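You operate a simulated robot arm through the tools that you are given. There is no shell and no other tool.

You run a simulated robot arm. Do the job below in one go: nothing can be reset, and whatever is moved stays where it is left.

Task
Tap the front bead home, clamp the frame and tilt the table up.
Fine: on the green bench; use the mallet and put it back; both clamps; tilt last. Set down upright: black mallet.

It is judged by the outcome, as a careful person would: the job done as asked, and still so three seconds after it is handed in. It fails if anything else is knocked over, pushed out of place, dropped, spilled or broken.

Robot
A 6-joint arm with a two-finger gripper, fixed in place. Base frame: the origin is at the foot of the arm, x ahead of it, y to its left, z up. Lengths are in m, angles in rad, forces in N, time in s.
Its first joint turns from -2.897 to 2.897 rad. Payload 2.45 kg.
The TCP is the grasp point between the finger pads, 0.02 m short of the fingertips. In the tool frame z runs along the fingers and y along their closing line. Largest opening 0.14 m; the body of the gripper starts 0.168 m behind the TCP.
Orientation is that of the tool frame in the base frame, as [roll, pitch, yaw] about the fixed x, y, z axes, in that order (R = Rz(yaw) Ry(pitch) Rx(roll)). With the fingers straight down and closing along the base's y, the tool's x points along the base's -x, its y along +y and its z along -z.

Tools
- The arm moves only by the tool nudge_tool. Its argument "steps" is a list of rows, each a list of 7 numbers: the shift along the tool's x, y, z in m, then the turn, a rotation vector about the tool's x, y, z in rad, then the opening in per cent of the stroke, from 0 (shut) to 100 (fully open). In form: [[tx, ty, tz, rx, ry, rz, fingers], ...]. A call has 1 to 20 rows; each row shifts and turns the commanded pose from where the row before left it, along the tool's axes as they then stand. Rows are played at 5 a second. More than 0.05 m and 0.15 rad between two rows, or a gripper value outside its range, and nothing of the call is played. A pose out of reach is approached as far as the arm can. The call stops where the force on the tool passes 40 N (or 10 N more than at its start, if that is more) or the arm is blocked; 0.2 s more then pass. The fingers move at their own pace (about 0.045 m/s each) and stop on an object; they squeeze with about 43 N. The grip force told is the motor's: it shows also when the fingers shut on nothing. Time passes only in rows, and 0.2 s behind the last, so rows that do not move let the fingers close. It gives the time, the measured TCP pose, the force on the tool (base axes), the opening and the grip force at its end, in the units of the frame above (readings bear some noise), with the torque about the TCP (base axes, N m) and any sound that the robot's microphone picked up.
- Cameras (640 x 400 px; columns grow to the right, rows downward): "scene" is fixed at [0.3821, -0.6392, 1.6813]; the picture's right is [0.87, -0.50, 0.00], its down [-0.29, -0.52, -0.80] and it looks along [0.40, 0.70, -0.59] (base axes); focal length 352 px, centre (320, 200). "wrist" rides on the gripper at [0.078, 0.011, -0.209] in the tool frame; the picture's right is [-0.14, 0.99, 0.00], its down [-0.92, -0.13, -0.37] and it looks along [-0.37, -0.05, 0.93] (tool axes); focal length 280 px, centre (320, 200). There is no depth. A picture from a camera that has moved, and an enlarged one, comes with that camera's place and axes in the base frame and with its lens. The place of the scene camera against the robot may be out by one fixed shift of up to 0.025 m in any direction.
- camera(camera): a new picture of that camera. The clock stands still meanwhile.
- enlarge(camera, box): a new picture of the part [left, top, right, bottom] of that camera's present view, enlarged. The clock stands still meanwhile.
- hand_in(): hands the job in; it is judged then, once.

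Places have to be worked out from the pictures, the camera data and where the tool is seen. Open the gripper and draw the arm clear of the work before you hand the job in, unless the task says otherwise.

The tools are called after "Call:" by a JSON object that holds its "method" and its "body". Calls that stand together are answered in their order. nudge_tool: Moves the arm, as the interface text tells. Its arguments: {"type":"object","properties":{"steps":{"type":"array","items":{"type":"array","items":{"type":"number"}}}},"required":["steps"]} The other tools are called the same way: camera (camera) takes a picture; enlarge (camera, box) takes an enlarged picture of a part of a camera's view; hand_in () hands the job in.

At the start:

```text
time_s: 0.0
tcp_pos: [0.6649, -0.1939, 1.3571]
tcp_rot: [-3.141, 0.001, -3.141]
contact_force: [0.6, 0.1, -0.7]
moment: [0.04, 0.02, 0.02]
gripper_width: 0.1399
grip_force: 0.0
```

scene: 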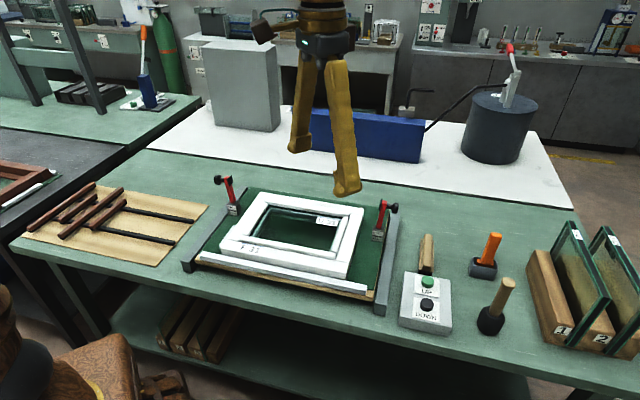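
wrist: 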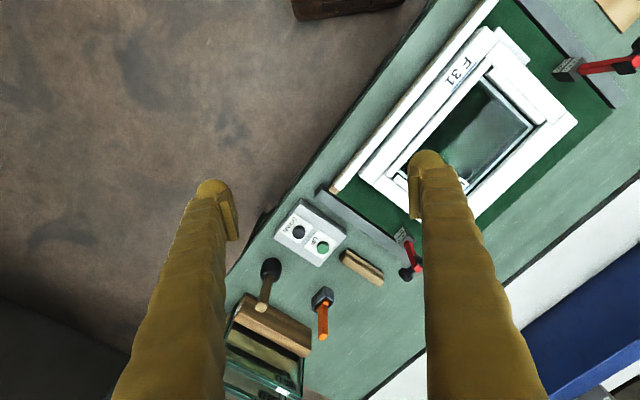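

I see a tilt table with a white frame, two red toggle clamps, an UP/DOWN button box, two mallets and some glass panes. I'll enlarge the important parts before moving anything.

Call:
{"method": "enlarge", "body": {"camera": "scene", "box": [180, 160, 420, 310]}}

Call:
{"method": "enlarge", "body": {"camera": "scene", "box": [380, 210, 560, 345]}}

Call:
{"method": "enlarge", "body": {"camera": "wrist", "box": [320, 0, 640, 200]}}

Call:
{"method": "enlarge", "body": {"camera": "wrist", "box": [220, 180, 420, 305]}}

```text
2.67 times, centred on (300, 235) of scene
camera zoom: at [0.3821, -0.6392, 1.6813], right [0.87, -0.5, 0.0], down [-0.29, -0.52, -0.8], along [0.4, 0.7, -0.59], focal length 939 px, centre (373, 107)
```

zoom: 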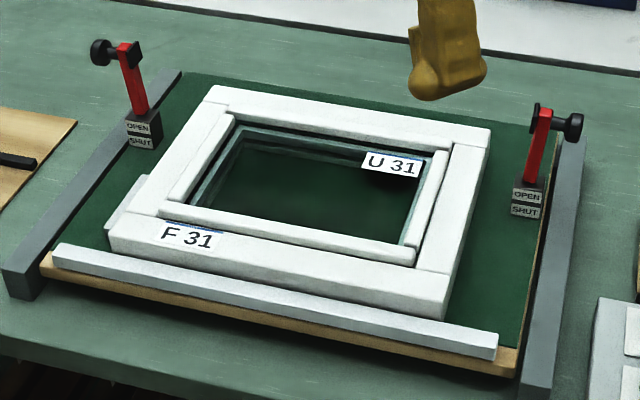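

```text
2.96 times, centred on (470, 278) of scene
camera zoom: at [0.3821, -0.6392, 1.6813], right [0.87, -0.5, 0.0], down [-0.29, -0.52, -0.8], along [0.4, 0.7, -0.59], focal length 1044 px, centre (-124, -30)
```

zoom: 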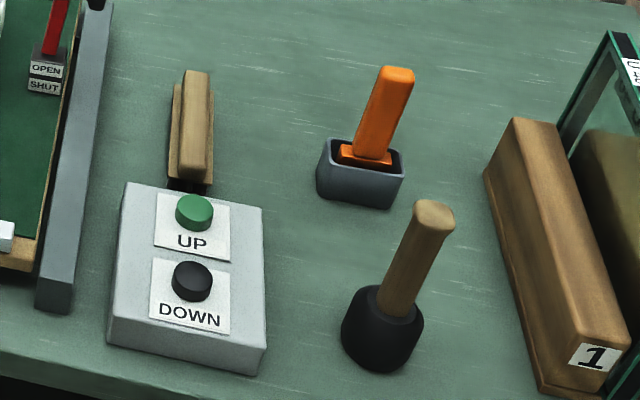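

```text
2.00 times, centred on (480, 100) of wrist
camera zoom: at [0.5852, -0.1817, 1.5655], right [0.14, 0.99, 0.0], down [0.92, -0.13, 0.37], along [0.37, -0.05, -0.93], focal length 561 px, centre (0, 400)
```

zoom: 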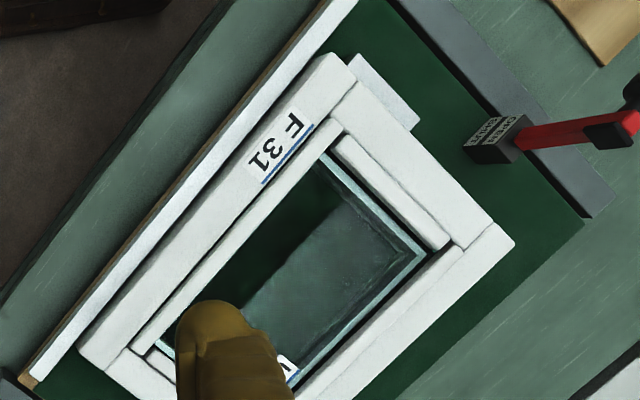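

```text
3.20 times, centred on (320, 242) of wrist
camera zoom: at [0.5852, -0.1817, 1.5655], right [0.14, 0.99, 0.0], down [0.92, -0.13, 0.37], along [0.37, -0.05, -0.93], focal length 897 px, centre (320, 64)
```

zoom: 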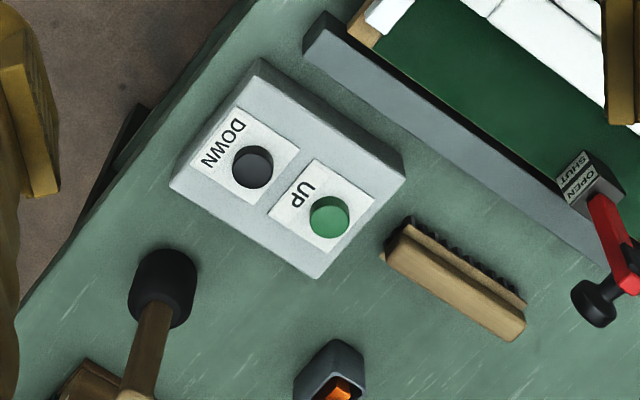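

From the two views I put the UP button near (0.96, -0.22, 0.94) and the bench turned about -45° in the base frame. I'll move the arm above the frame, line the tool up with the bench and take a closer wrist picture.

Call:
{"method": "nudge_tool", "body": {"steps": [[0, 0.05, 0, 0, 0, 0, 100], [0, 0.05, 0, 0, 0, 0, 100], [0, 0.05, 0, 0, 0, 0, 100], [0, 0.05, 0, 0, 0, 0, 100], [0, 0.05, 0, 0, 0, 0, 100], [0, 0.05, 0, 0, 0, 0, 100], [0, 0, 0.02, 0, 0, -0.15, 100], [0, 0, 0.02, 0, 0, -0.15, 100], [0, 0, 0.02, 0, 0, -0.15, 100], [0, 0, 0.02, 0, 0, -0.15, 100], [0, 0, 0.02, 0, 0, -0.15, 100], [0, 0, 0, 0, 0, 0, 0], [0, 0, 0, 0, 0, 0, 0], [0, 0, 0, 0, 0, 0, 0]]}}

Call:
{"method": "camera", "body": {"camera": "wrist"}}

Call:
{"method": "camera", "body": {"camera": "scene"}}

```text
time_s: 3.0
tcp_pos: [0.6637, 0.1072, 1.256]
tcp_rot: [3.141, 0.002, -2.39]
contact_force: [-0.3, -1.0, 0.3]
moment: [0.0, 0.0, 0.01]
gripper_width: 0.0697
grip_force: 0.2
```

```text
taken
camera wrist: at [0.5991, 0.063, 1.4642], right [-0.57, 0.82, 0.0], down [0.76, 0.53, 0.37], along [0.3, 0.21, -0.93], focal length 280 px, centre (320, 200)
```

wrist: 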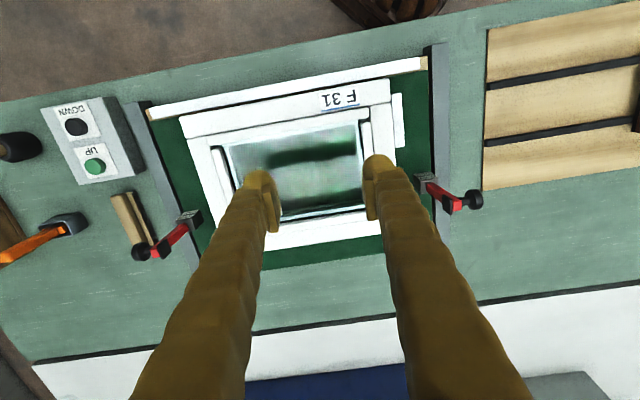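

```text
taken
```

scene: 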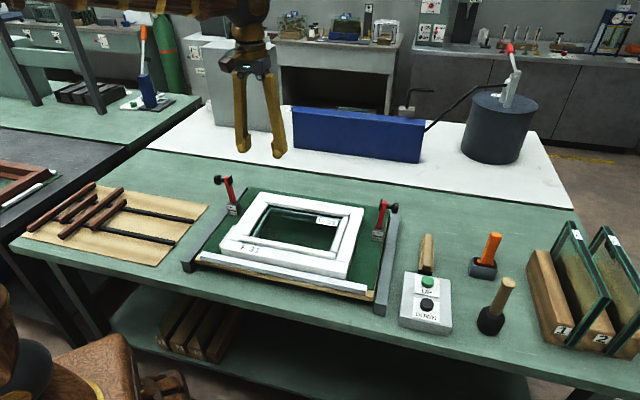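

The wrist view shows the frame, clamps and button box. I'll enlarge the frame and each clamp to read the bead's position and the clamp labels.

Call:
{"method": "enlarge", "body": {"camera": "wrist", "box": [130, 40, 450, 240]}}

Call:
{"method": "enlarge", "body": {"camera": "wrist", "box": [0, 80, 240, 280]}}

Call:
{"method": "enlarge", "body": {"camera": "scene", "box": [200, 165, 280, 215]}}

Call:
{"method": "enlarge", "body": {"camera": "scene", "box": [350, 190, 430, 250]}}

Call:
{"method": "enlarge", "body": {"camera": "scene", "box": [210, 210, 370, 310]}}

```text
2.00 times, centred on (290, 140) of wrist
camera zoom: at [0.5991, 0.063, 1.4642], right [-0.57, 0.82, 0.0], down [0.76, 0.53, 0.37], along [0.3, 0.21, -0.93], focal length 561 px, centre (380, 320)
```

zoom: 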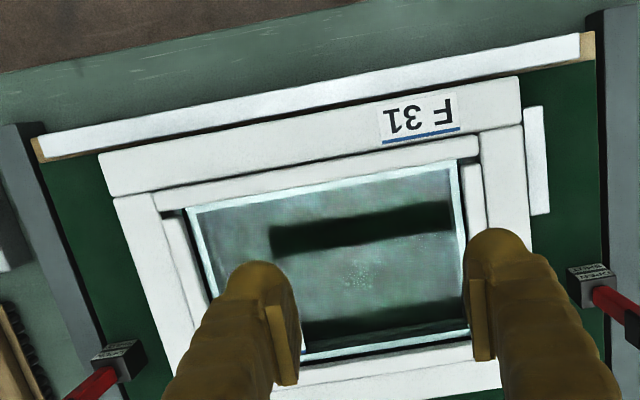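

```text
2.00 times, centred on (120, 180) of wrist
camera zoom: at [0.5991, 0.063, 1.4642], right [-0.57, 0.82, 0.0], down [0.76, 0.53, 0.37], along [0.3, 0.21, -0.93], focal length 561 px, centre (720, 240)
```

zoom: 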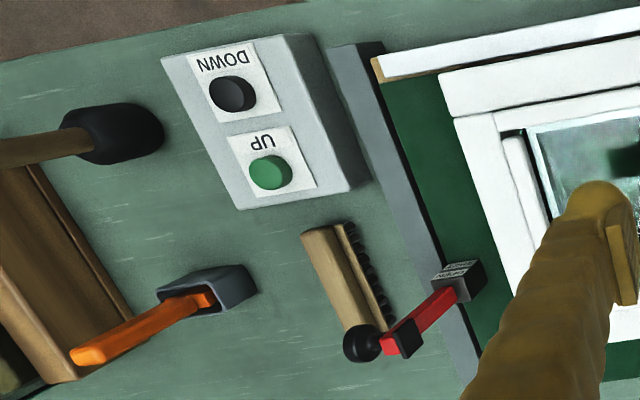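

```text
8.00 times, centred on (240, 190) of scene
camera zoom: at [0.3821, -0.6392, 1.6813], right [0.87, -0.5, 0.0], down [-0.29, -0.52, -0.8], along [0.4, 0.7, -0.59], focal length 2818 px, centre (960, 280)
```

zoom: 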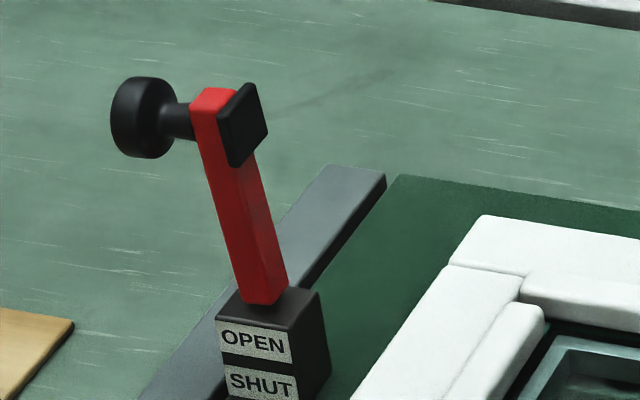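

```text
6.67 times, centred on (390, 220) of scene
camera zoom: at [0.3821, -0.6392, 1.6813], right [0.87, -0.5, 0.0], down [-0.29, -0.52, -0.8], along [0.4, 0.7, -0.59], focal length 2348 px, centre (-147, 67)
```

zoom: 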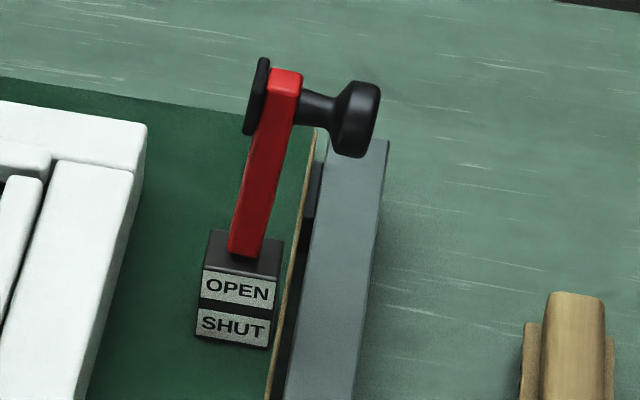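

```text
4.00 times, centred on (290, 260) of scene
camera zoom: at [0.3821, -0.6392, 1.6813], right [0.87, -0.5, 0.0], down [-0.29, -0.52, -0.8], along [0.4, 0.7, -0.59], focal length 1409 px, centre (440, -40)
```

zoom: 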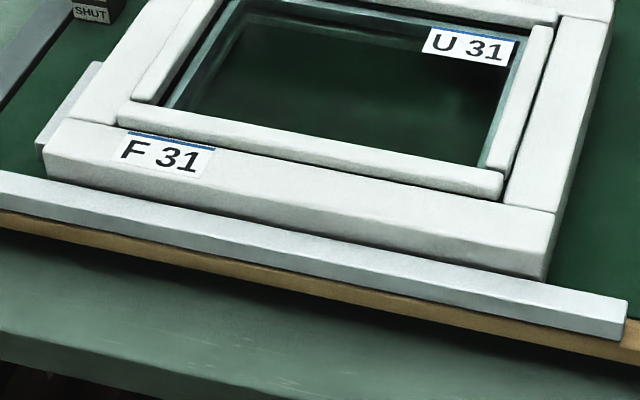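

The front bead stands slightly proud of the frame, and both clamps are upright at OPEN. The black mallet stands near (1.03, -0.38), too far out for a vertical grasp, so I'll turn toward it and pitch the tool about 45° outward for a good look.

Call:
{"method": "nudge_tool", "body": {"steps": [[0, 0, 0, 0, 0, 0.1375, 60], [0, 0, 0, 0, 0, 0.1375, 60], [0, 0, 0, 0, 0, 0.1375, 60], [0, 0, 0, 0, 0, 0.1375, 60], [0, 0, 0, 0, 0, 0.1375, 60], [0, 0, 0, 0, 0, 0.1375, 60], [0, 0, 0, 0, 0, 0.1375, 60], [0, 0, 0, 0, 0, 0.1375, 60], [-0.0318, -0.0328, 0, 0, 0, 0, 60], [-0.0318, -0.0328, 0, 0, 0, 0, 60], [-0.0318, -0.0328, 0, 0, 0, 0, 60], [-0.0318, -0.0328, 0, 0, 0, 0, 60], [-0.0318, -0.0328, 0, 0, 0, 0, 60], [-0.0318, -0.0328, 0, 0, 0, 0, 60], [-0.0318, -0.0328, 0, 0, 0, 0, 60], [-0.0318, -0.0328, 0, 0, 0, 0, 60], [-0.0318, -0.0328, 0, 0, 0, 0, 60], [-0.0318, -0.0328, 0, 0, 0, 0, 60]]}}

Call:
{"method": "nudge_tool", "body": {"steps": [[0, 0, 0, 0, -0.131, 0, 60], [0, 0, 0, 0, -0.131, 0, 60], [0, 0, 0, 0, -0.131, 0, 60], [0, 0, 0, 0, -0.131, 0, 60], [0, 0, 0, 0, -0.131, 0, 60], [0, 0, 0, 0, -0.131, 0, 60]]}}

Call:
{"method": "camera", "body": {"camera": "wrist"}}

Call:
{"method": "camera", "body": {"camera": "scene"}}

```text
time_s: 6.8
tcp_pos: [0.8513, -0.3124, 1.2545]
tcp_rot: [3.141, 0.001, 2.791]
contact_force: [-0.6, -0.2, 0.1]
moment: [0.04, -0.04, 0.01]
gripper_width: 0.0838
grip_force: 0.0
```

```text
time_s: 8.2
tcp_pos: [0.8507, -0.3099, 1.2571]
tcp_rot: [3.139, 0.787, 2.79]
contact_force: [0.5, 0.3, -0.5]
moment: [-0.02, 0.01, 0.0]
gripper_width: 0.0838
grip_force: 0.0
```

```text
taken
camera wrist: at [0.6621, -0.2297, 1.3486], right [0.43, 0.9, 0.1], down [0.32, -0.25, 0.91], along [0.84, -0.36, -0.4], focal length 280 px, centre (320, 200)
```

wrist: 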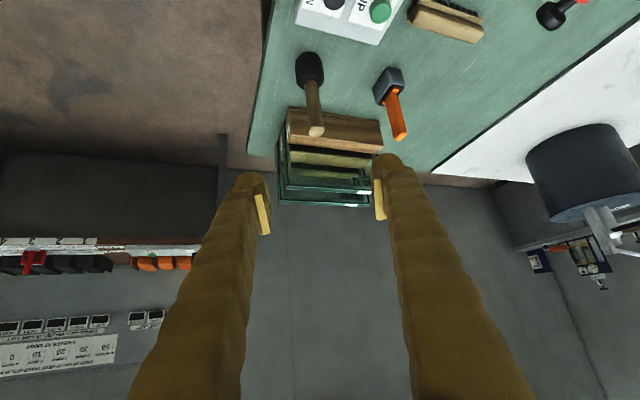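

```text
taken
```

scene: 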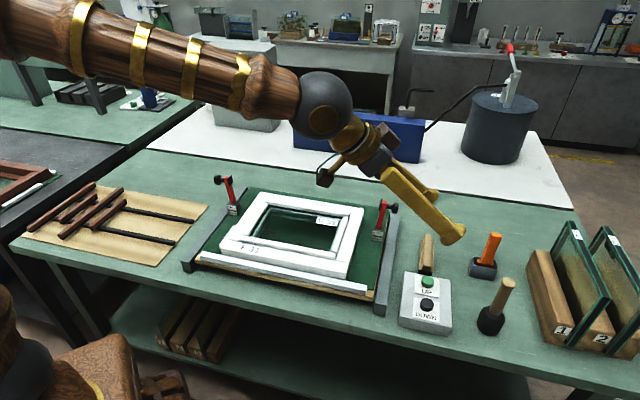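

The mallet handle is visible ahead, with a rough triangulation near (1.05, -0.39). I'll go straight down 0.15 m to get a lower view and a better baseline.

Call:
{"method": "nudge_tool", "body": {"steps": [[0.0265, 0, 0.0265, 0, 0, 0, 60], [0.0265, 0, 0.0265, 0, 0, 0, 60], [0.0265, 0, 0.0265, 0, 0, 0, 60], [0.0265, 0, 0.0265, 0, 0, 0, 60]]}}

Call:
{"method": "camera", "body": {"camera": "wrist"}}

Call:
{"method": "enlarge", "body": {"camera": "wrist", "box": [240, 0, 480, 200]}}

Call:
{"method": "enlarge", "body": {"camera": "scene", "box": [380, 190, 560, 345]}}

```text
time_s: 9.2
tcp_pos: [0.8497, -0.3088, 1.1082]
tcp_rot: [-3.141, 0.787, 2.792]
contact_force: [0.1, -0.1, 0.5]
moment: [-0.02, 0.02, -0.02]
gripper_width: 0.0843
grip_force: 0.0
```

```text
taken
camera wrist: at [0.6619, -0.2287, 1.1996], right [0.43, 0.9, 0.1], down [0.32, -0.25, 0.91], along [0.84, -0.36, -0.4], focal length 280 px, centre (320, 200)
```

wrist: 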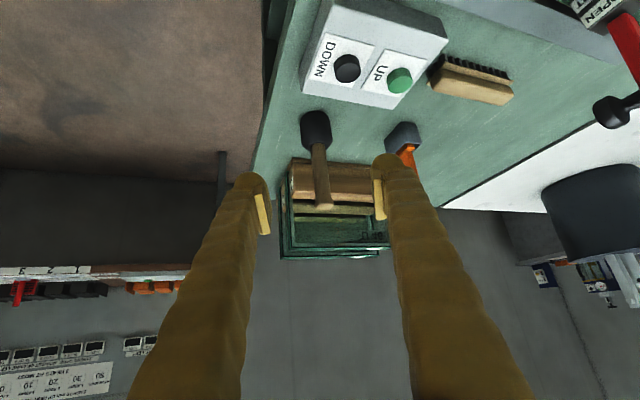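

```text
2.00 times, centred on (360, 100) of wrist
camera zoom: at [0.6619, -0.2287, 1.1996], right [0.43, 0.9, 0.1], down [0.32, -0.25, 0.91], along [0.84, -0.36, -0.4], focal length 561 px, centre (240, 400)
```

zoom: 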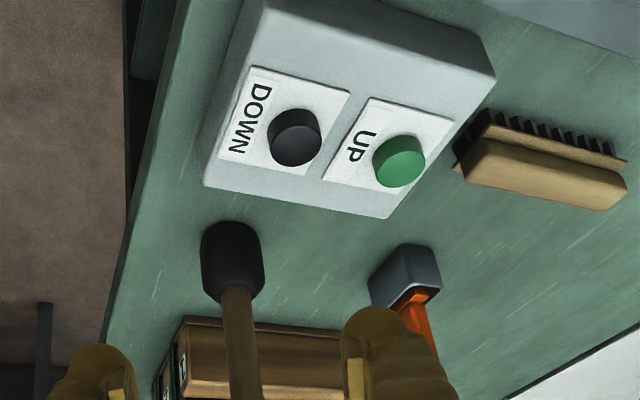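

```text
2.58 times, centred on (470, 268) of scene
camera zoom: at [0.3821, -0.6392, 1.6813], right [0.87, -0.5, 0.0], down [-0.29, -0.52, -0.8], along [0.4, 0.7, -0.59], focal length 909 px, centre (-67, 26)
```

zoom: 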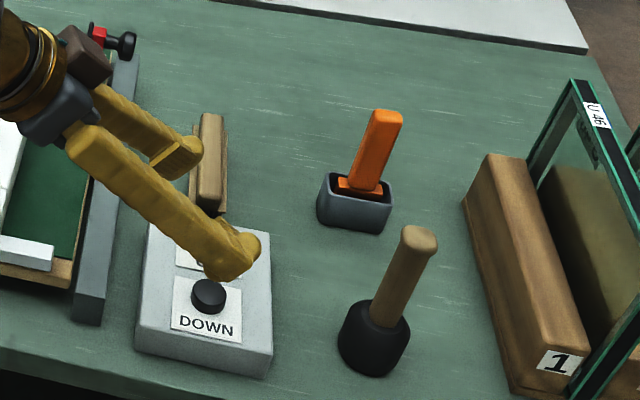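

Two stacked wrist views put the mallet handle tip near (1.055, -0.39, 1.03), the head top near z 0.915 and the bench top near z 0.87. I'll move to a pre-grasp point just short of the handle and check the alignment there.

Call:
{"method": "nudge_tool", "body": {"steps": [[-0.0171, -0.0013, 0.0306, 0, 0, 0, 60], [-0.0171, -0.0013, 0.0306, 0, 0, 0, 60], [-0.0171, -0.0013, 0.0306, 0, 0, 0, 60], [-0.0171, -0.0013, 0.0306, 0, 0, 0, 60]]}}

Call:
{"method": "camera", "body": {"camera": "wrist"}}

Call:
{"method": "enlarge", "body": {"camera": "scene", "box": [380, 190, 560, 345]}}

```text
time_s: 10.2
tcp_pos: [0.977, -0.3617, 1.0719]
tcp_rot: [-3.141, 0.788, 2.79]
contact_force: [-0.6, 0.1, 0.4]
moment: [-0.01, 0.07, -0.01]
gripper_width: 0.0841
grip_force: 0.1
```

```text
taken
camera wrist: at [0.7897, -0.2798, 1.1627], right [0.43, 0.9, 0.1], down [0.32, -0.25, 0.91], along [0.84, -0.36, -0.4], focal length 280 px, centre (320, 200)
```

wrist: 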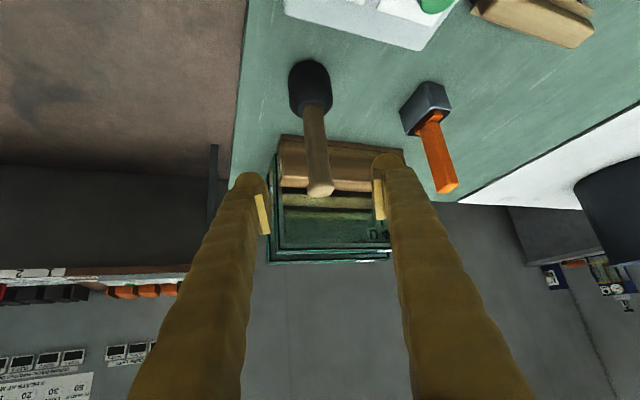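

```text
2.58 times, centred on (470, 268) of scene
camera zoom: at [0.3821, -0.6392, 1.6813], right [0.87, -0.5, 0.0], down [-0.29, -0.52, -0.8], along [0.4, 0.7, -0.59], focal length 909 px, centre (-67, 26)
```

zoom: 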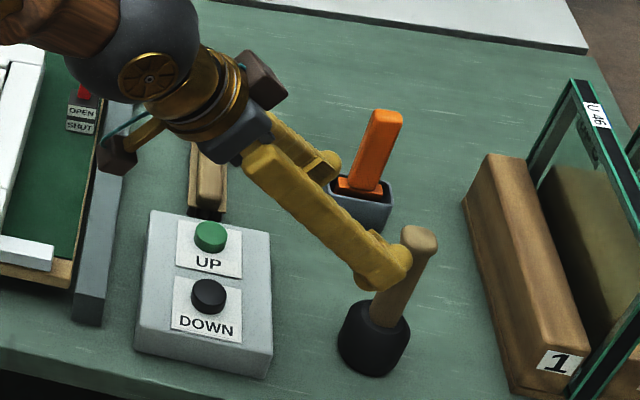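

The refined handle axis is (1.058, -0.391), and the fingers are centred on it. I'll advance along the tool axis to z of about 0.983 and close.

Call:
{"method": "nudge_tool", "body": {"steps": [[0.0005, 0, 0.025, 0, 0, 0, 60], [0.0005, 0, 0.025, 0, 0, 0, 60], [0.0005, 0, 0.025, 0, 0, 0, 60], [0.0005, 0, 0.025, 0, 0, 0, 60], [0.0005, 0, 0.024, 0, 0, 0, 60]]}}

Call:
{"method": "camera", "body": {"camera": "wrist"}}

Call:
{"method": "enlarge", "body": {"camera": "scene", "box": [380, 190, 560, 345]}}

```text
time_s: 11.4
tcp_pos: [1.0562, -0.3914, 0.9793]
tcp_rot: [-3.141, 0.786, 2.791]
contact_force: [0.0, -0.7, 0.2]
moment: [-0.02, 0.02, -0.02]
gripper_width: 0.0842
grip_force: 0.1
```

```text
taken
camera wrist: at [0.8688, -0.3107, 1.0703], right [0.43, 0.9, 0.1], down [0.32, -0.25, 0.91], along [0.84, -0.36, -0.4], focal length 280 px, centre (320, 200)
```

wrist: 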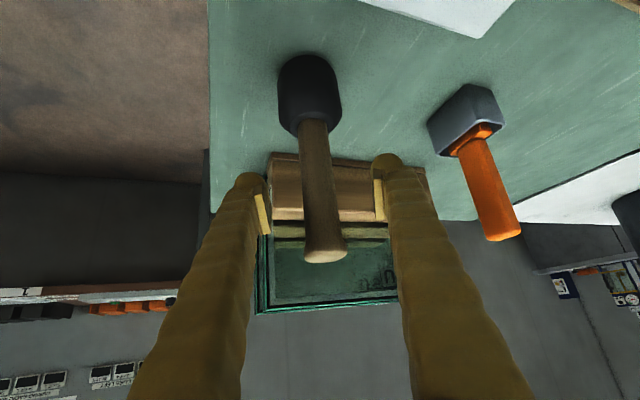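

```text
2.58 times, centred on (470, 268) of scene
camera zoom: at [0.3821, -0.6392, 1.6813], right [0.87, -0.5, 0.0], down [-0.29, -0.52, -0.8], along [0.4, 0.7, -0.59], focal length 909 px, centre (-67, 26)
```

zoom: 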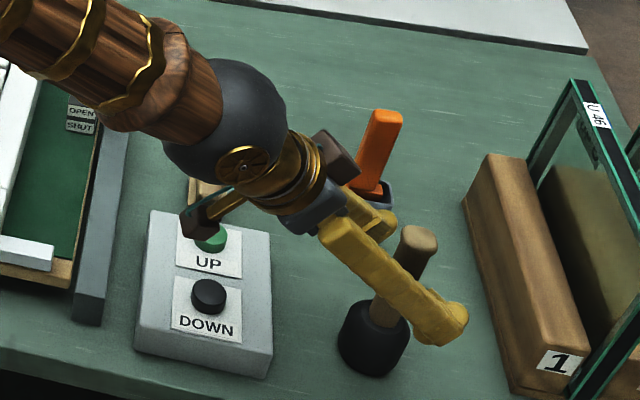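

The handle tip triangulates to (1.056, -0.391, 1.0275), matching the TCP, so I'm closing on the handle.

Call:
{"method": "nudge_tool", "body": {"steps": [[0, 0, 0, 0, 0, 0, 0], [0, 0, 0, 0, 0, 0, 0], [0, 0, 0, 0, 0, 0, 0], [0, 0, 0, 0, 0, 0, 0], [0, 0, 0, 0, 0, 0, 0], [0, 0, 0, 0, 0, 0, 0]]}}

Call:
{"method": "camera", "body": {"camera": "wrist"}}

```text
time_s: 12.8
tcp_pos: [1.0565, -0.3905, 0.9795]
tcp_rot: [3.141, 0.789, 2.791]
contact_force: [0.7, -0.6, 0.5]
moment: [0.09, -0.12, 0.0]
gripper_width: 0.0256
grip_force: 43.0
```

```text
taken
camera wrist: at [0.8687, -0.3107, 1.0703], right [0.43, 0.9, 0.1], down [0.32, -0.25, 0.91], along [0.84, -0.36, -0.4], focal length 280 px, centre (320, 200)
```

wrist: 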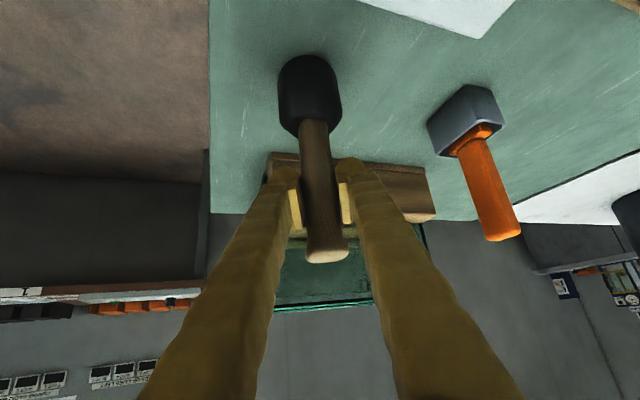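

The mallet is held at 25.6 mm with 43 N, and its rest pose is TCP (1.0565, -0.391, 0.9795). I'll lift it straight up 0.2 m and turn the tool to face the frame.

Call:
{"method": "nudge_tool", "body": {"steps": [[-0.0142, 0, -0.0141, 0, 0, 0, 0], [-0.0283, 0, -0.0282, 0, 0, 0, 0], [-0.0283, 0, -0.0282, 0, 0, 0, 0], [-0.0283, 0, -0.0282, 0, 0, 0, 0], [-0.0283, 0, -0.0282, 0, 0, 0, 0], [-0.0142, 0, -0.0141, 0, 0, 0, 0], [0, 0, 0, -0.0772, 0, -0.077, 0], [0, 0, 0, -0.0772, 0, -0.077, 0], [0, 0, 0, -0.0772, 0, -0.077, 0], [0, 0, 0, -0.0772, 0, -0.077, 0]]}}

Call:
{"method": "camera", "body": {"camera": "scene"}}

```text
time_s: 15.0
tcp_pos: [1.0565, -0.3908, 1.1807]
tcp_rot: [-3.142, 0.787, -3.054]
contact_force: [0.3, -0.3, -3.1]
moment: [-0.01, 0.04, 0.0]
gripper_width: 0.0257
grip_force: 43.6
```

```text
taken
```

scene: 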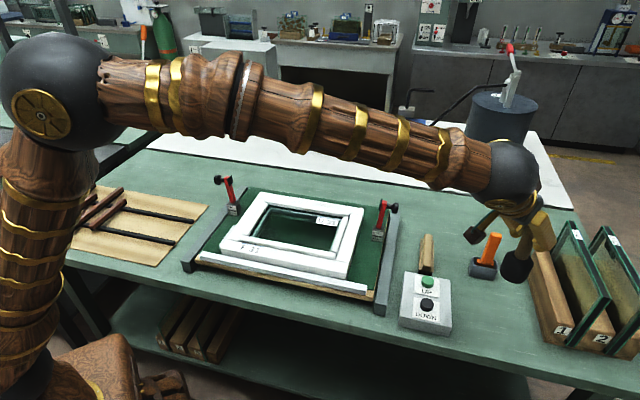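

The mallet is lifted cleanly, with about 3 N of weight, and nothing was disturbed. I'll carry it over above the middle of the front bead.

Call:
{"method": "nudge_tool", "body": {"steps": [[0.01924, 0.0397, -0.0193, 0, 0, 0, 0], [0.01924, 0.0397, -0.0193, 0, 0, 0, 0], [0.01924, 0.0397, -0.0193, 0, 0, 0, 0], [0.01924, 0.0397, -0.0193, 0, 0, 0, 0], [0.01924, 0.0397, -0.0193, 0, 0, 0, 0], [0.01924, 0.0397, -0.0193, 0, 0, 0, 0], [0.01924, 0.0397, -0.0193, 0, 0, 0, 0], [0.01924, 0.0397, -0.0193, 0, 0, 0, 0], [0.01924, 0.0397, -0.0193, 0, 0, 0, 0], [0.01924, 0.0397, -0.0193, 0, 0, 0, 0], [0.01924, 0.0397, -0.0193, 0, 0, 0, 0], [0.01924, 0.0397, -0.0193, 0, 0, 0, 0]]}}

Call:
{"method": "camera", "body": {"camera": "scene"}}

Call:
{"method": "camera", "body": {"camera": "wrist"}}

Call:
{"method": "enlarge", "body": {"camera": "wrist", "box": [120, 0, 440, 200]}}

```text
time_s: 17.6
tcp_pos: [0.6902, 0.0553, 1.1789]
tcp_rot: [-3.138, 0.788, -3.054]
contact_force: [0.1, -0.3, -4.4]
moment: [0.0, -0.07, 0.05]
gripper_width: 0.0256
grip_force: 42.5
```

```text
taken
```

scene: 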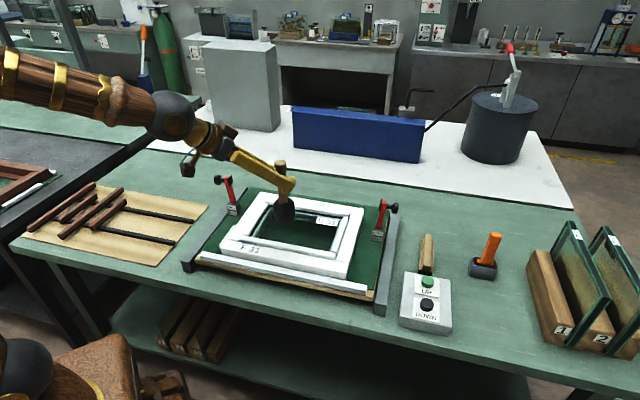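

```text
taken
camera wrist: at [0.4859, 0.0499, 1.2709], right [0.01, 1.0, 0.1], down [0.4, -0.09, 0.91], along [0.92, 0.03, -0.4], focal length 280 px, centre (320, 200)
```

wrist: 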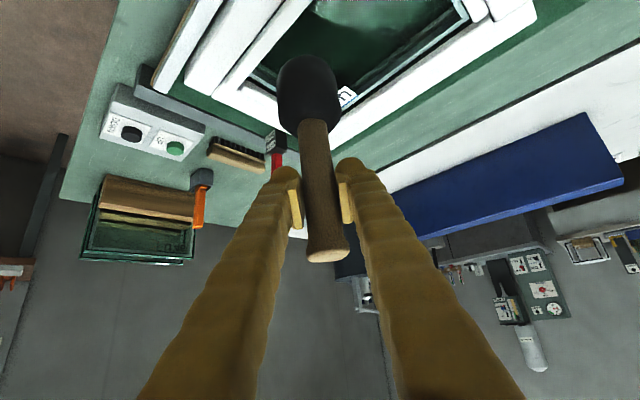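

```text
2.00 times, centred on (280, 100) of wrist
camera zoom: at [0.4859, 0.0499, 1.2709], right [0.01, 1.0, 0.1], down [0.4, -0.09, 0.91], along [0.92, 0.03, -0.4], focal length 561 px, centre (400, 400)
```

zoom: 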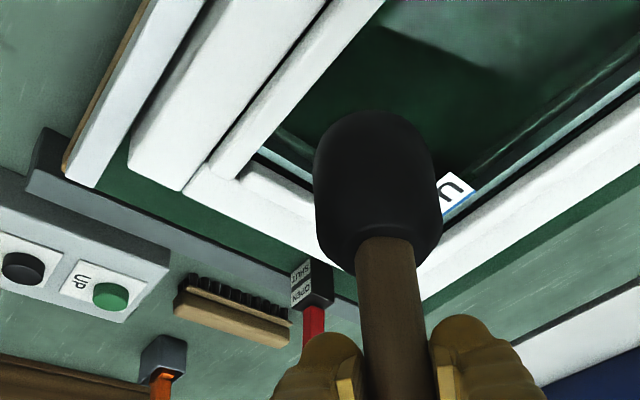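

I can see the front bead's right end to the left of the mallet. I'll zoom there to judge how proud it stands.

Call:
{"method": "enlarge", "body": {"camera": "wrist", "box": [180, 0, 320, 110]}}

Call:
{"method": "enlarge", "body": {"camera": "scene", "box": [215, 185, 365, 285]}}

```text
3.64 times, centred on (250, 55) of wrist
camera zoom: at [0.4859, 0.0499, 1.2709], right [0.01, 1.0, 0.1], down [0.4, -0.09, 0.91], along [0.92, 0.03, -0.4], focal length 1020 px, centre (574, 727)
```

zoom: 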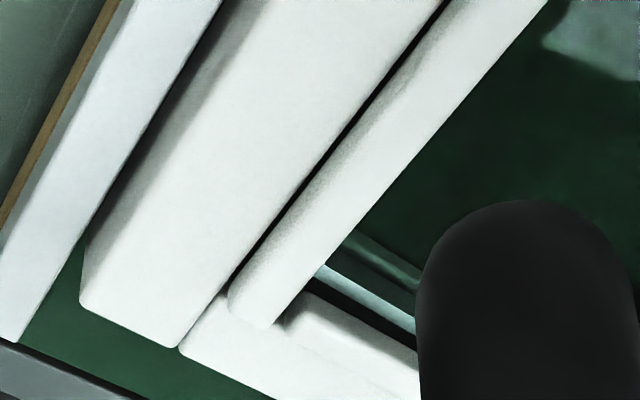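

```text
4.00 times, centred on (290, 235) of scene
camera zoom: at [0.3821, -0.6392, 1.6813], right [0.87, -0.5, 0.0], down [-0.29, -0.52, -0.8], along [0.4, 0.7, -0.59], focal length 1409 px, centre (440, 60)
```

zoom: 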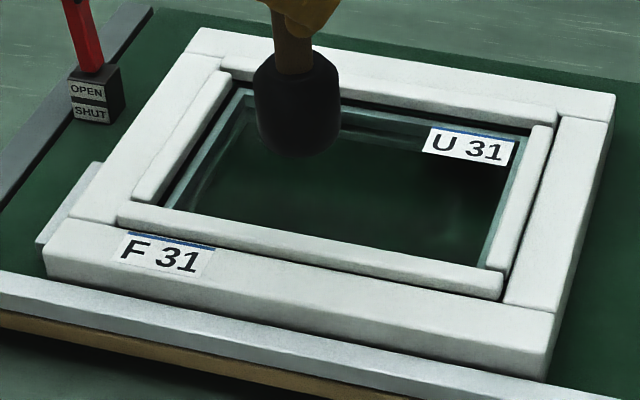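

The bead top triangulates to z of about 0.943, with ends near (0.791, -0.049) and (0.588, 0.160). It stands about 1 cm above the frame, and the mallet is over its middle, so I'll descend partway before tapping.

Call:
{"method": "nudge_tool", "body": {"steps": [[0.0222, 0, 0.0221, 0, 0, 0, 0], [0.0222, 0, 0.0221, 0, 0, 0, 0], [0.0222, 0, 0.0221, 0, 0, 0, 0]]}}

Call:
{"method": "enlarge", "body": {"camera": "scene", "box": [215, 185, 365, 285]}}

Call:
{"method": "camera", "body": {"camera": "wrist"}}

```text
time_s: 18.4
tcp_pos: [0.6899, 0.057, 1.0848]
tcp_rot: [-3.141, 0.787, -3.055]
contact_force: [0.0, -0.3, -3.7]
moment: [0.02, -0.02, 0.02]
gripper_width: 0.0258
grip_force: 43.1
```

```text
4.00 times, centred on (290, 235) of scene
camera zoom: at [0.3821, -0.6392, 1.6813], right [0.87, -0.5, 0.0], down [-0.29, -0.52, -0.8], along [0.4, 0.7, -0.59], focal length 1409 px, centre (440, 60)
```

zoom: 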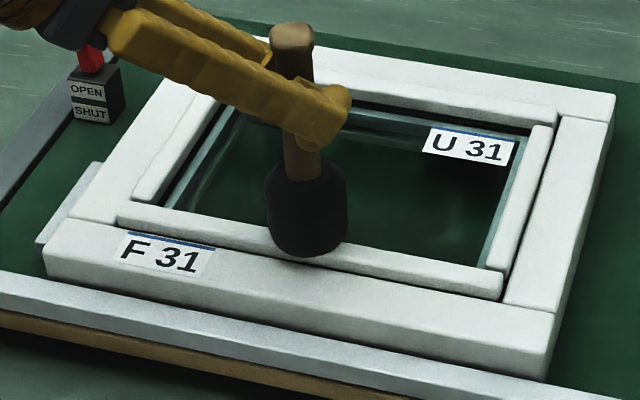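

```text
taken
camera wrist: at [0.4865, 0.0503, 1.1763], right [0.01, 1.0, 0.1], down [0.4, -0.09, 0.91], along [0.92, 0.03, -0.4], focal length 280 px, centre (320, 200)
```

wrist: 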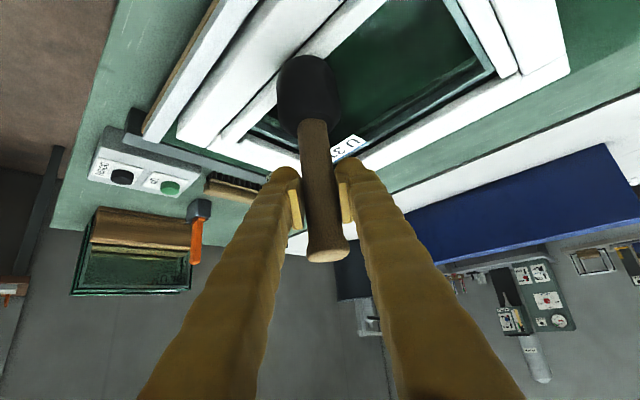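

The mallet face appears 1–2 cm above the bead and centred on it. I'll make a first gentle downward tap in small rows and watch the force and sound.

Call:
{"method": "nudge_tool", "body": {"steps": [[0.0043, 0, 0.0042, 0, 0, 0, 0], [0.0043, 0, 0.0042, 0, 0, 0, 0], [0.0043, 0, 0.0042, 0, 0, 0, 0], [0.0043, 0, 0.0042, 0, 0, 0, 0]]}}

Call:
{"method": "enlarge", "body": {"camera": "scene", "box": [215, 185, 365, 285]}}

```text
time_s: 19.0
tcp_pos: [0.6924, 0.0548, 1.0807]
tcp_rot: [-3.139, 0.797, -3.056]
contact_force: [0.0, -0.8, 9.5]
moment: [0.05, 0.35, 0.03]
gripper_width: 0.0259
grip_force: 43.3
stopped in row 2: the force on the tool passed its limit at 46 N (the readings are from after the stop); the commanded pose is now the measured one
```

```text
4.00 times, centred on (290, 235) of scene
camera zoom: at [0.3821, -0.6392, 1.6813], right [0.87, -0.5, 0.0], down [-0.29, -0.52, -0.8], along [0.4, 0.7, -0.59], focal length 1409 px, centre (440, 60)
```

zoom: 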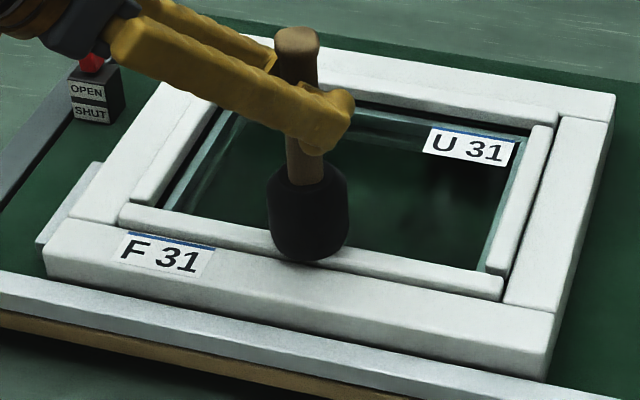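

Contact came at TCP z 1.081 with 46 N, and the bead may have moved slightly. I'll lift 2 cm and look before tapping again.

Call:
{"method": "nudge_tool", "body": {"steps": [[-0.0142, 0, -0.0141, 0, 0, 0, 0], [-0.0142, 0, -0.0141, 0, -0.0, 0, 0], [0, 0, 0, 0, 0, 0, 0]]}}

Call:
{"method": "enlarge", "body": {"camera": "scene", "box": [215, 185, 365, 285]}}

Call:
{"method": "enlarge", "body": {"camera": "wrist", "box": [160, 0, 420, 160]}}

```text
time_s: 19.8
tcp_pos: [0.6914, 0.0548, 1.1208]
tcp_rot: [-3.141, 0.795, -3.057]
contact_force: [0.9, -0.6, -3.0]
moment: [0.0, 0.02, 0.02]
gripper_width: 0.0256
grip_force: 42.7
```

```text
4.00 times, centred on (290, 235) of scene
camera zoom: at [0.3821, -0.6392, 1.6813], right [0.87, -0.5, 0.0], down [-0.29, -0.52, -0.8], along [0.4, 0.7, -0.59], focal length 1409 px, centre (440, 60)
```

zoom: 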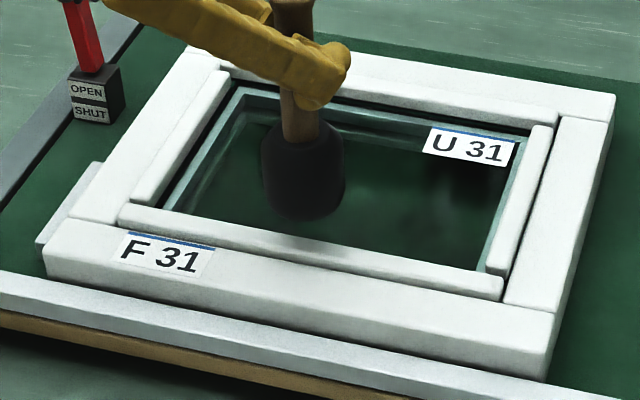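

```text
2.46 times, centred on (290, 80) of wrist
camera zoom: at [0.487, 0.0504, 1.2091], right [0.01, 1.0, 0.1], down [0.39, -0.09, 0.92], along [0.92, 0.03, -0.39], focal length 690 px, centre (394, 495)
```

zoom: 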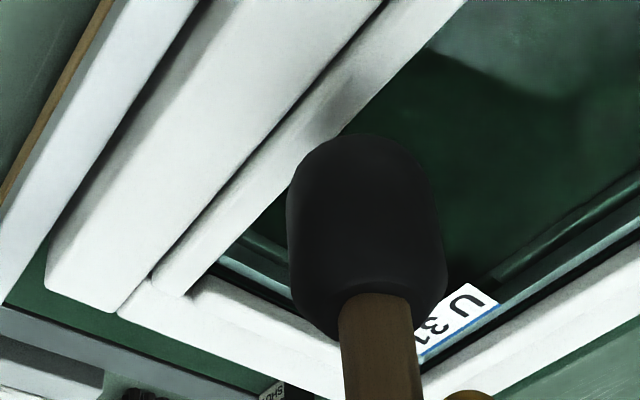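

The bead has dropped a little, so tapping works. I'll give it another tap at a slightly higher but still modest speed.

Call:
{"method": "nudge_tool", "body": {"steps": [[0.0142, 0, 0.0141, 0, 0, 0, 0], [0.0142, 0, 0.0141, 0, 0, 0, 0], [0.0085, 0, 0.0085, 0, 0, 0, 0]]}}

Call:
{"method": "nudge_tool", "body": {"steps": [[-0.0142, 0, -0.0141, 0, 0, 0, 0], [-0.0142, 0, -0.0141, 0, -0.0, 0, 0], [0, 0, 0, 0, 0, 0, 0]]}}

Call:
{"method": "enlarge", "body": {"camera": "scene", "box": [215, 185, 365, 285]}}

Call:
{"method": "enlarge", "body": {"camera": "wrist", "box": [160, 0, 420, 160]}}

```text
time_s: 20.6
tcp_pos: [0.6955, 0.0551, 1.08]
tcp_rot: [-3.14, 0.811, -3.056]
contact_force: [-1.6, 2.1, 11.0]
moment: [0.12, 0.13, -0.07]
gripper_width: 0.0255
grip_force: 43.1
stopped in row 3: the force on the tool passed its limit at 55 N (the readings are from after the stop); the commanded pose is now the measured one
```

```text
time_s: 21.4
tcp_pos: [0.6941, 0.0572, 1.1183]
tcp_rot: [-3.14, 0.808, -3.055]
contact_force: [-0.2, 0.1, -4.4]
moment: [-0.02, -0.02, -0.01]
gripper_width: 0.0255
grip_force: 43.1
```

```text
4.00 times, centred on (290, 235) of scene
camera zoom: at [0.3821, -0.6392, 1.6813], right [0.87, -0.5, 0.0], down [-0.29, -0.52, -0.8], along [0.4, 0.7, -0.59], focal length 1409 px, centre (440, 60)
```

zoom: 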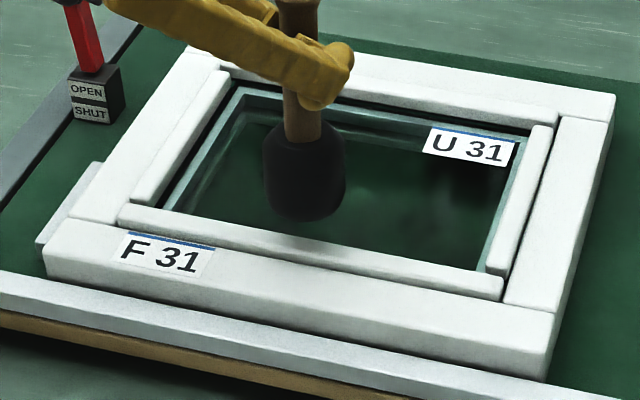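

```text
2.46 times, centred on (290, 80) of wrist
camera zoom: at [0.4885, 0.0506, 1.2056], right [0.01, 1.0, 0.1], down [0.38, -0.1, 0.92], along [0.92, 0.03, -0.38], focal length 690 px, centre (394, 495)
```

zoom: 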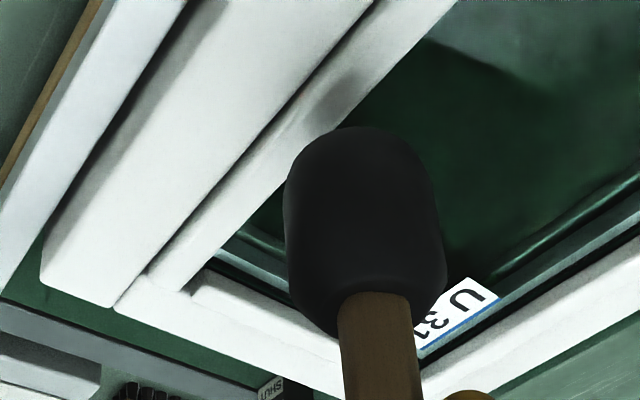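

The gap line has narrowed. I'll zoom into both bead corners to compare its height with the neighbouring beads.

Call:
{"method": "enlarge", "body": {"camera": "scene", "box": [320, 240, 360, 265]}}

Call:
{"method": "enlarge", "body": {"camera": "scene", "box": [235, 220, 275, 245]}}

Call:
{"method": "enlarge", "body": {"camera": "wrist", "box": [200, 80, 290, 140]}}

Call:
{"method": "enlarge", "body": {"camera": "scene", "box": [320, 195, 360, 220]}}

```text
16.00 times, centred on (340, 252) of scene
camera zoom: at [0.3821, -0.6392, 1.6813], right [0.87, -0.5, 0.0], down [-0.29, -0.52, -0.8], along [0.4, 0.7, -0.59], focal length 5636 px, centre (0, -640)
```

zoom: 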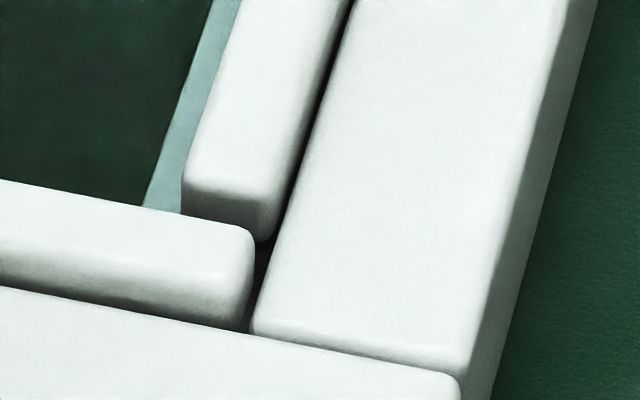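

```text
16.00 times, centred on (255, 232) of scene
camera zoom: at [0.3821, -0.6392, 1.6813], right [0.87, -0.5, 0.0], down [-0.29, -0.52, -0.8], along [0.4, 0.7, -0.59], focal length 5636 px, centre (1360, -320)
```

zoom: 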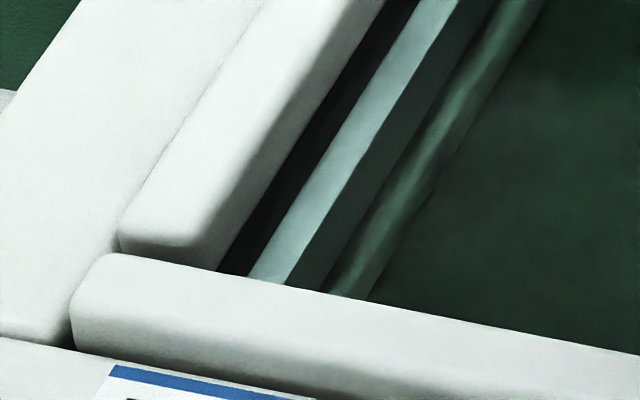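

```text
6.67 times, centred on (245, 110) of wrist
camera zoom: at [0.4885, 0.0506, 1.2056], right [0.01, 1.0, 0.1], down [0.38, -0.1, 0.92], along [0.92, 0.03, -0.38], focal length 1869 px, centre (820, 800)
```

zoom: 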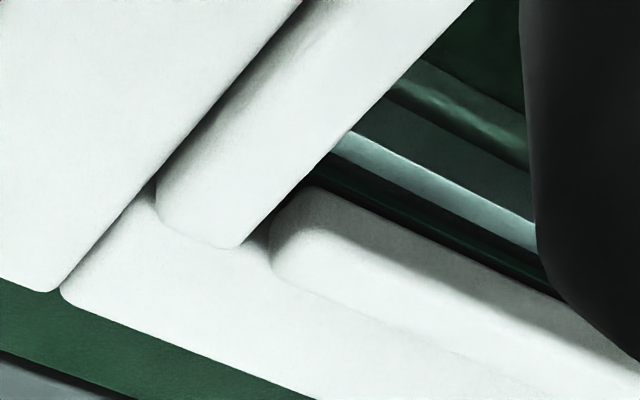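

```text
16.00 times, centred on (340, 208) of scene
camera zoom: at [0.3821, -0.6392, 1.6813], right [0.87, -0.5, 0.0], down [-0.29, -0.52, -0.8], along [0.4, 0.7, -0.59], focal length 5636 px, centre (0, 80)
```

zoom: 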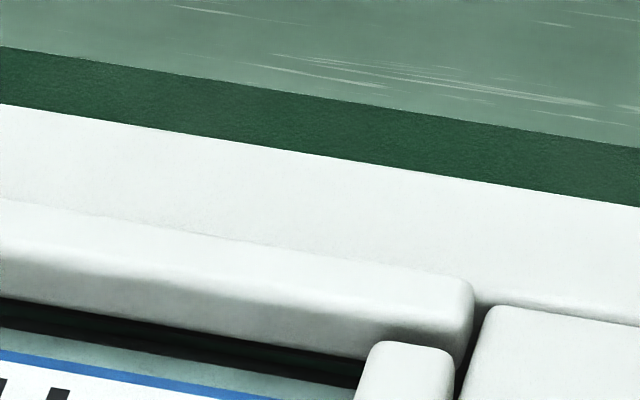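

The bead hasn't really moved: both contacts came at z of about 1.080, and it is still some 7 mm proud of its neighbours. I'll correct the small pitch drift and strike faster, at about 0.15 m/s.

Call:
{"method": "nudge_tool", "body": {"steps": [[0.0028, -0.002, -0.0028, 0, 0.021, 0, 0], [0, 0, 0, 0, 0, 0, 0], [0.0212, 0, 0.0212, 0, 0, 0, 0], [0.0212, 0, 0.0212, 0, 0, 0, 0]]}}

Call:
{"method": "enlarge", "body": {"camera": "scene", "box": [215, 185, 365, 285]}}

Call:
{"method": "enlarge", "body": {"camera": "scene", "box": [320, 240, 360, 265]}}

```text
time_s: 22.3
tcp_pos: [0.6933, 0.0555, 1.0785]
tcp_rot: [-3.14, 0.799, -3.057]
contact_force: [0.2, 1.1, 7.2]
moment: [0.03, -0.21, 0.03]
gripper_width: 0.0253
grip_force: 42.6
stopped in row 4: the force on the tool passed its limit at 64 N (the readings are from after the stop); the commanded pose is now the measured one
```

```text
4.00 times, centred on (290, 235) of scene
camera zoom: at [0.3821, -0.6392, 1.6813], right [0.87, -0.5, 0.0], down [-0.29, -0.52, -0.8], along [0.4, 0.7, -0.59], focal length 1409 px, centre (440, 60)
```

zoom: 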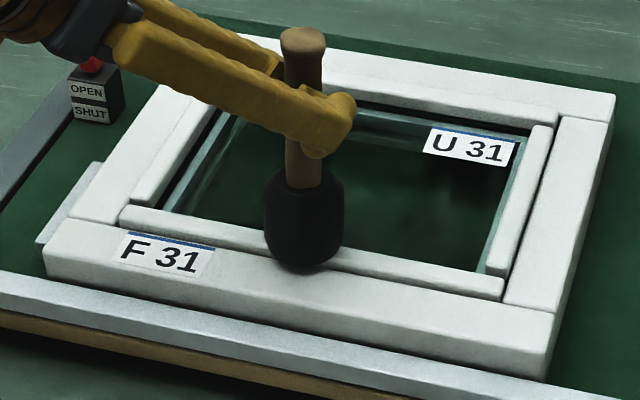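

```text
16.00 times, centred on (340, 252) of scene
camera zoom: at [0.3821, -0.6392, 1.6813], right [0.87, -0.5, 0.0], down [-0.29, -0.52, -0.8], along [0.4, 0.7, -0.59], focal length 5636 px, centre (0, -640)
```

zoom: 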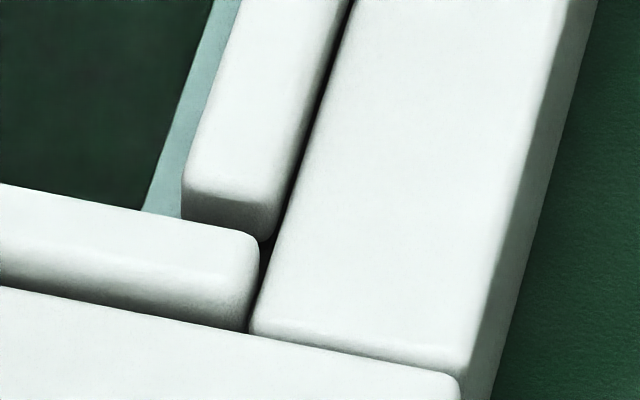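

This tap moved the bead about 1 mm and it now sits slightly lower. I'll lift, restore the pose, and check how the mallet sits in the grip.

Call:
{"method": "nudge_tool", "body": {"steps": [[-0.0142, 0, -0.0141, 0, 0.012, 0, 0], [-0.0142, 0, -0.0141, 0, 0, 0, 0], [0, 0, 0, 0, 0, 0, 0]]}}

Call:
{"method": "camera", "body": {"camera": "wrist"}}

Call:
{"method": "enlarge", "body": {"camera": "scene", "box": [215, 185, 365, 285]}}

```text
time_s: 23.1
tcp_pos: [0.6934, 0.0538, 1.1181]
tcp_rot: [-3.14, 0.785, -3.056]
contact_force: [0.8, 0.6, -4.0]
moment: [0.02, 0.04, 0.02]
gripper_width: 0.0252
grip_force: 42.9
```

```text
taken
camera wrist: at [0.4894, 0.0493, 1.2091], right [0.01, 1.0, 0.1], down [0.4, -0.09, 0.91], along [0.92, 0.03, -0.4], focal length 280 px, centre (320, 200)
```

wrist: 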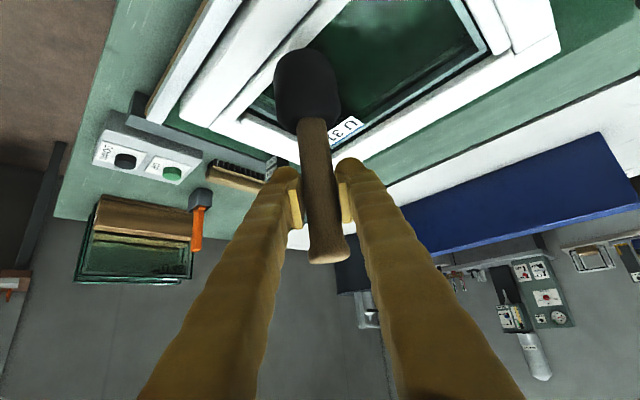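

```text
4.00 times, centred on (290, 235) of scene
camera zoom: at [0.3821, -0.6392, 1.6813], right [0.87, -0.5, 0.0], down [-0.29, -0.52, -0.8], along [0.4, 0.7, -0.59], focal length 1409 px, centre (440, 60)
```

zoom: 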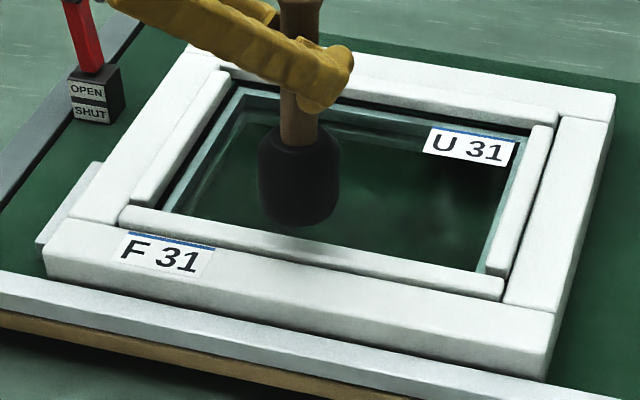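

The head looks shifted in the grip by a few millimetres, a slight pivot about the finger axis. I'll zoom on the same window as before to measure it.

Call:
{"method": "enlarge", "body": {"camera": "wrist", "box": [120, 0, 440, 200]}}

Call:
{"method": "enlarge", "body": {"camera": "wrist", "box": [240, 130, 400, 280]}}

```text
2.00 times, centred on (280, 100) of wrist
camera zoom: at [0.4894, 0.0493, 1.2091], right [0.01, 1.0, 0.1], down [0.4, -0.09, 0.91], along [0.92, 0.03, -0.4], focal length 561 px, centre (400, 400)
```

zoom: 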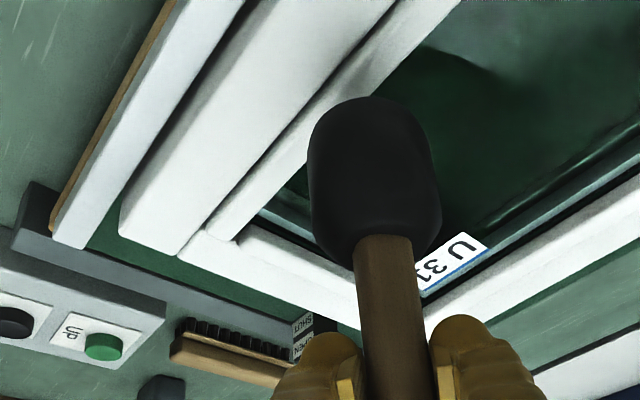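

```text
2.67 times, centred on (320, 205) of wrist
camera zoom: at [0.4894, 0.0493, 1.2091], right [0.01, 1.0, 0.1], down [0.4, -0.09, 0.91], along [0.92, 0.03, -0.4], focal length 748 px, centre (320, 187)
```

zoom: 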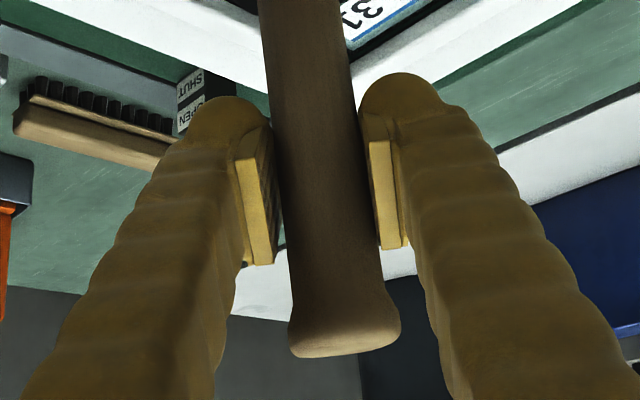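

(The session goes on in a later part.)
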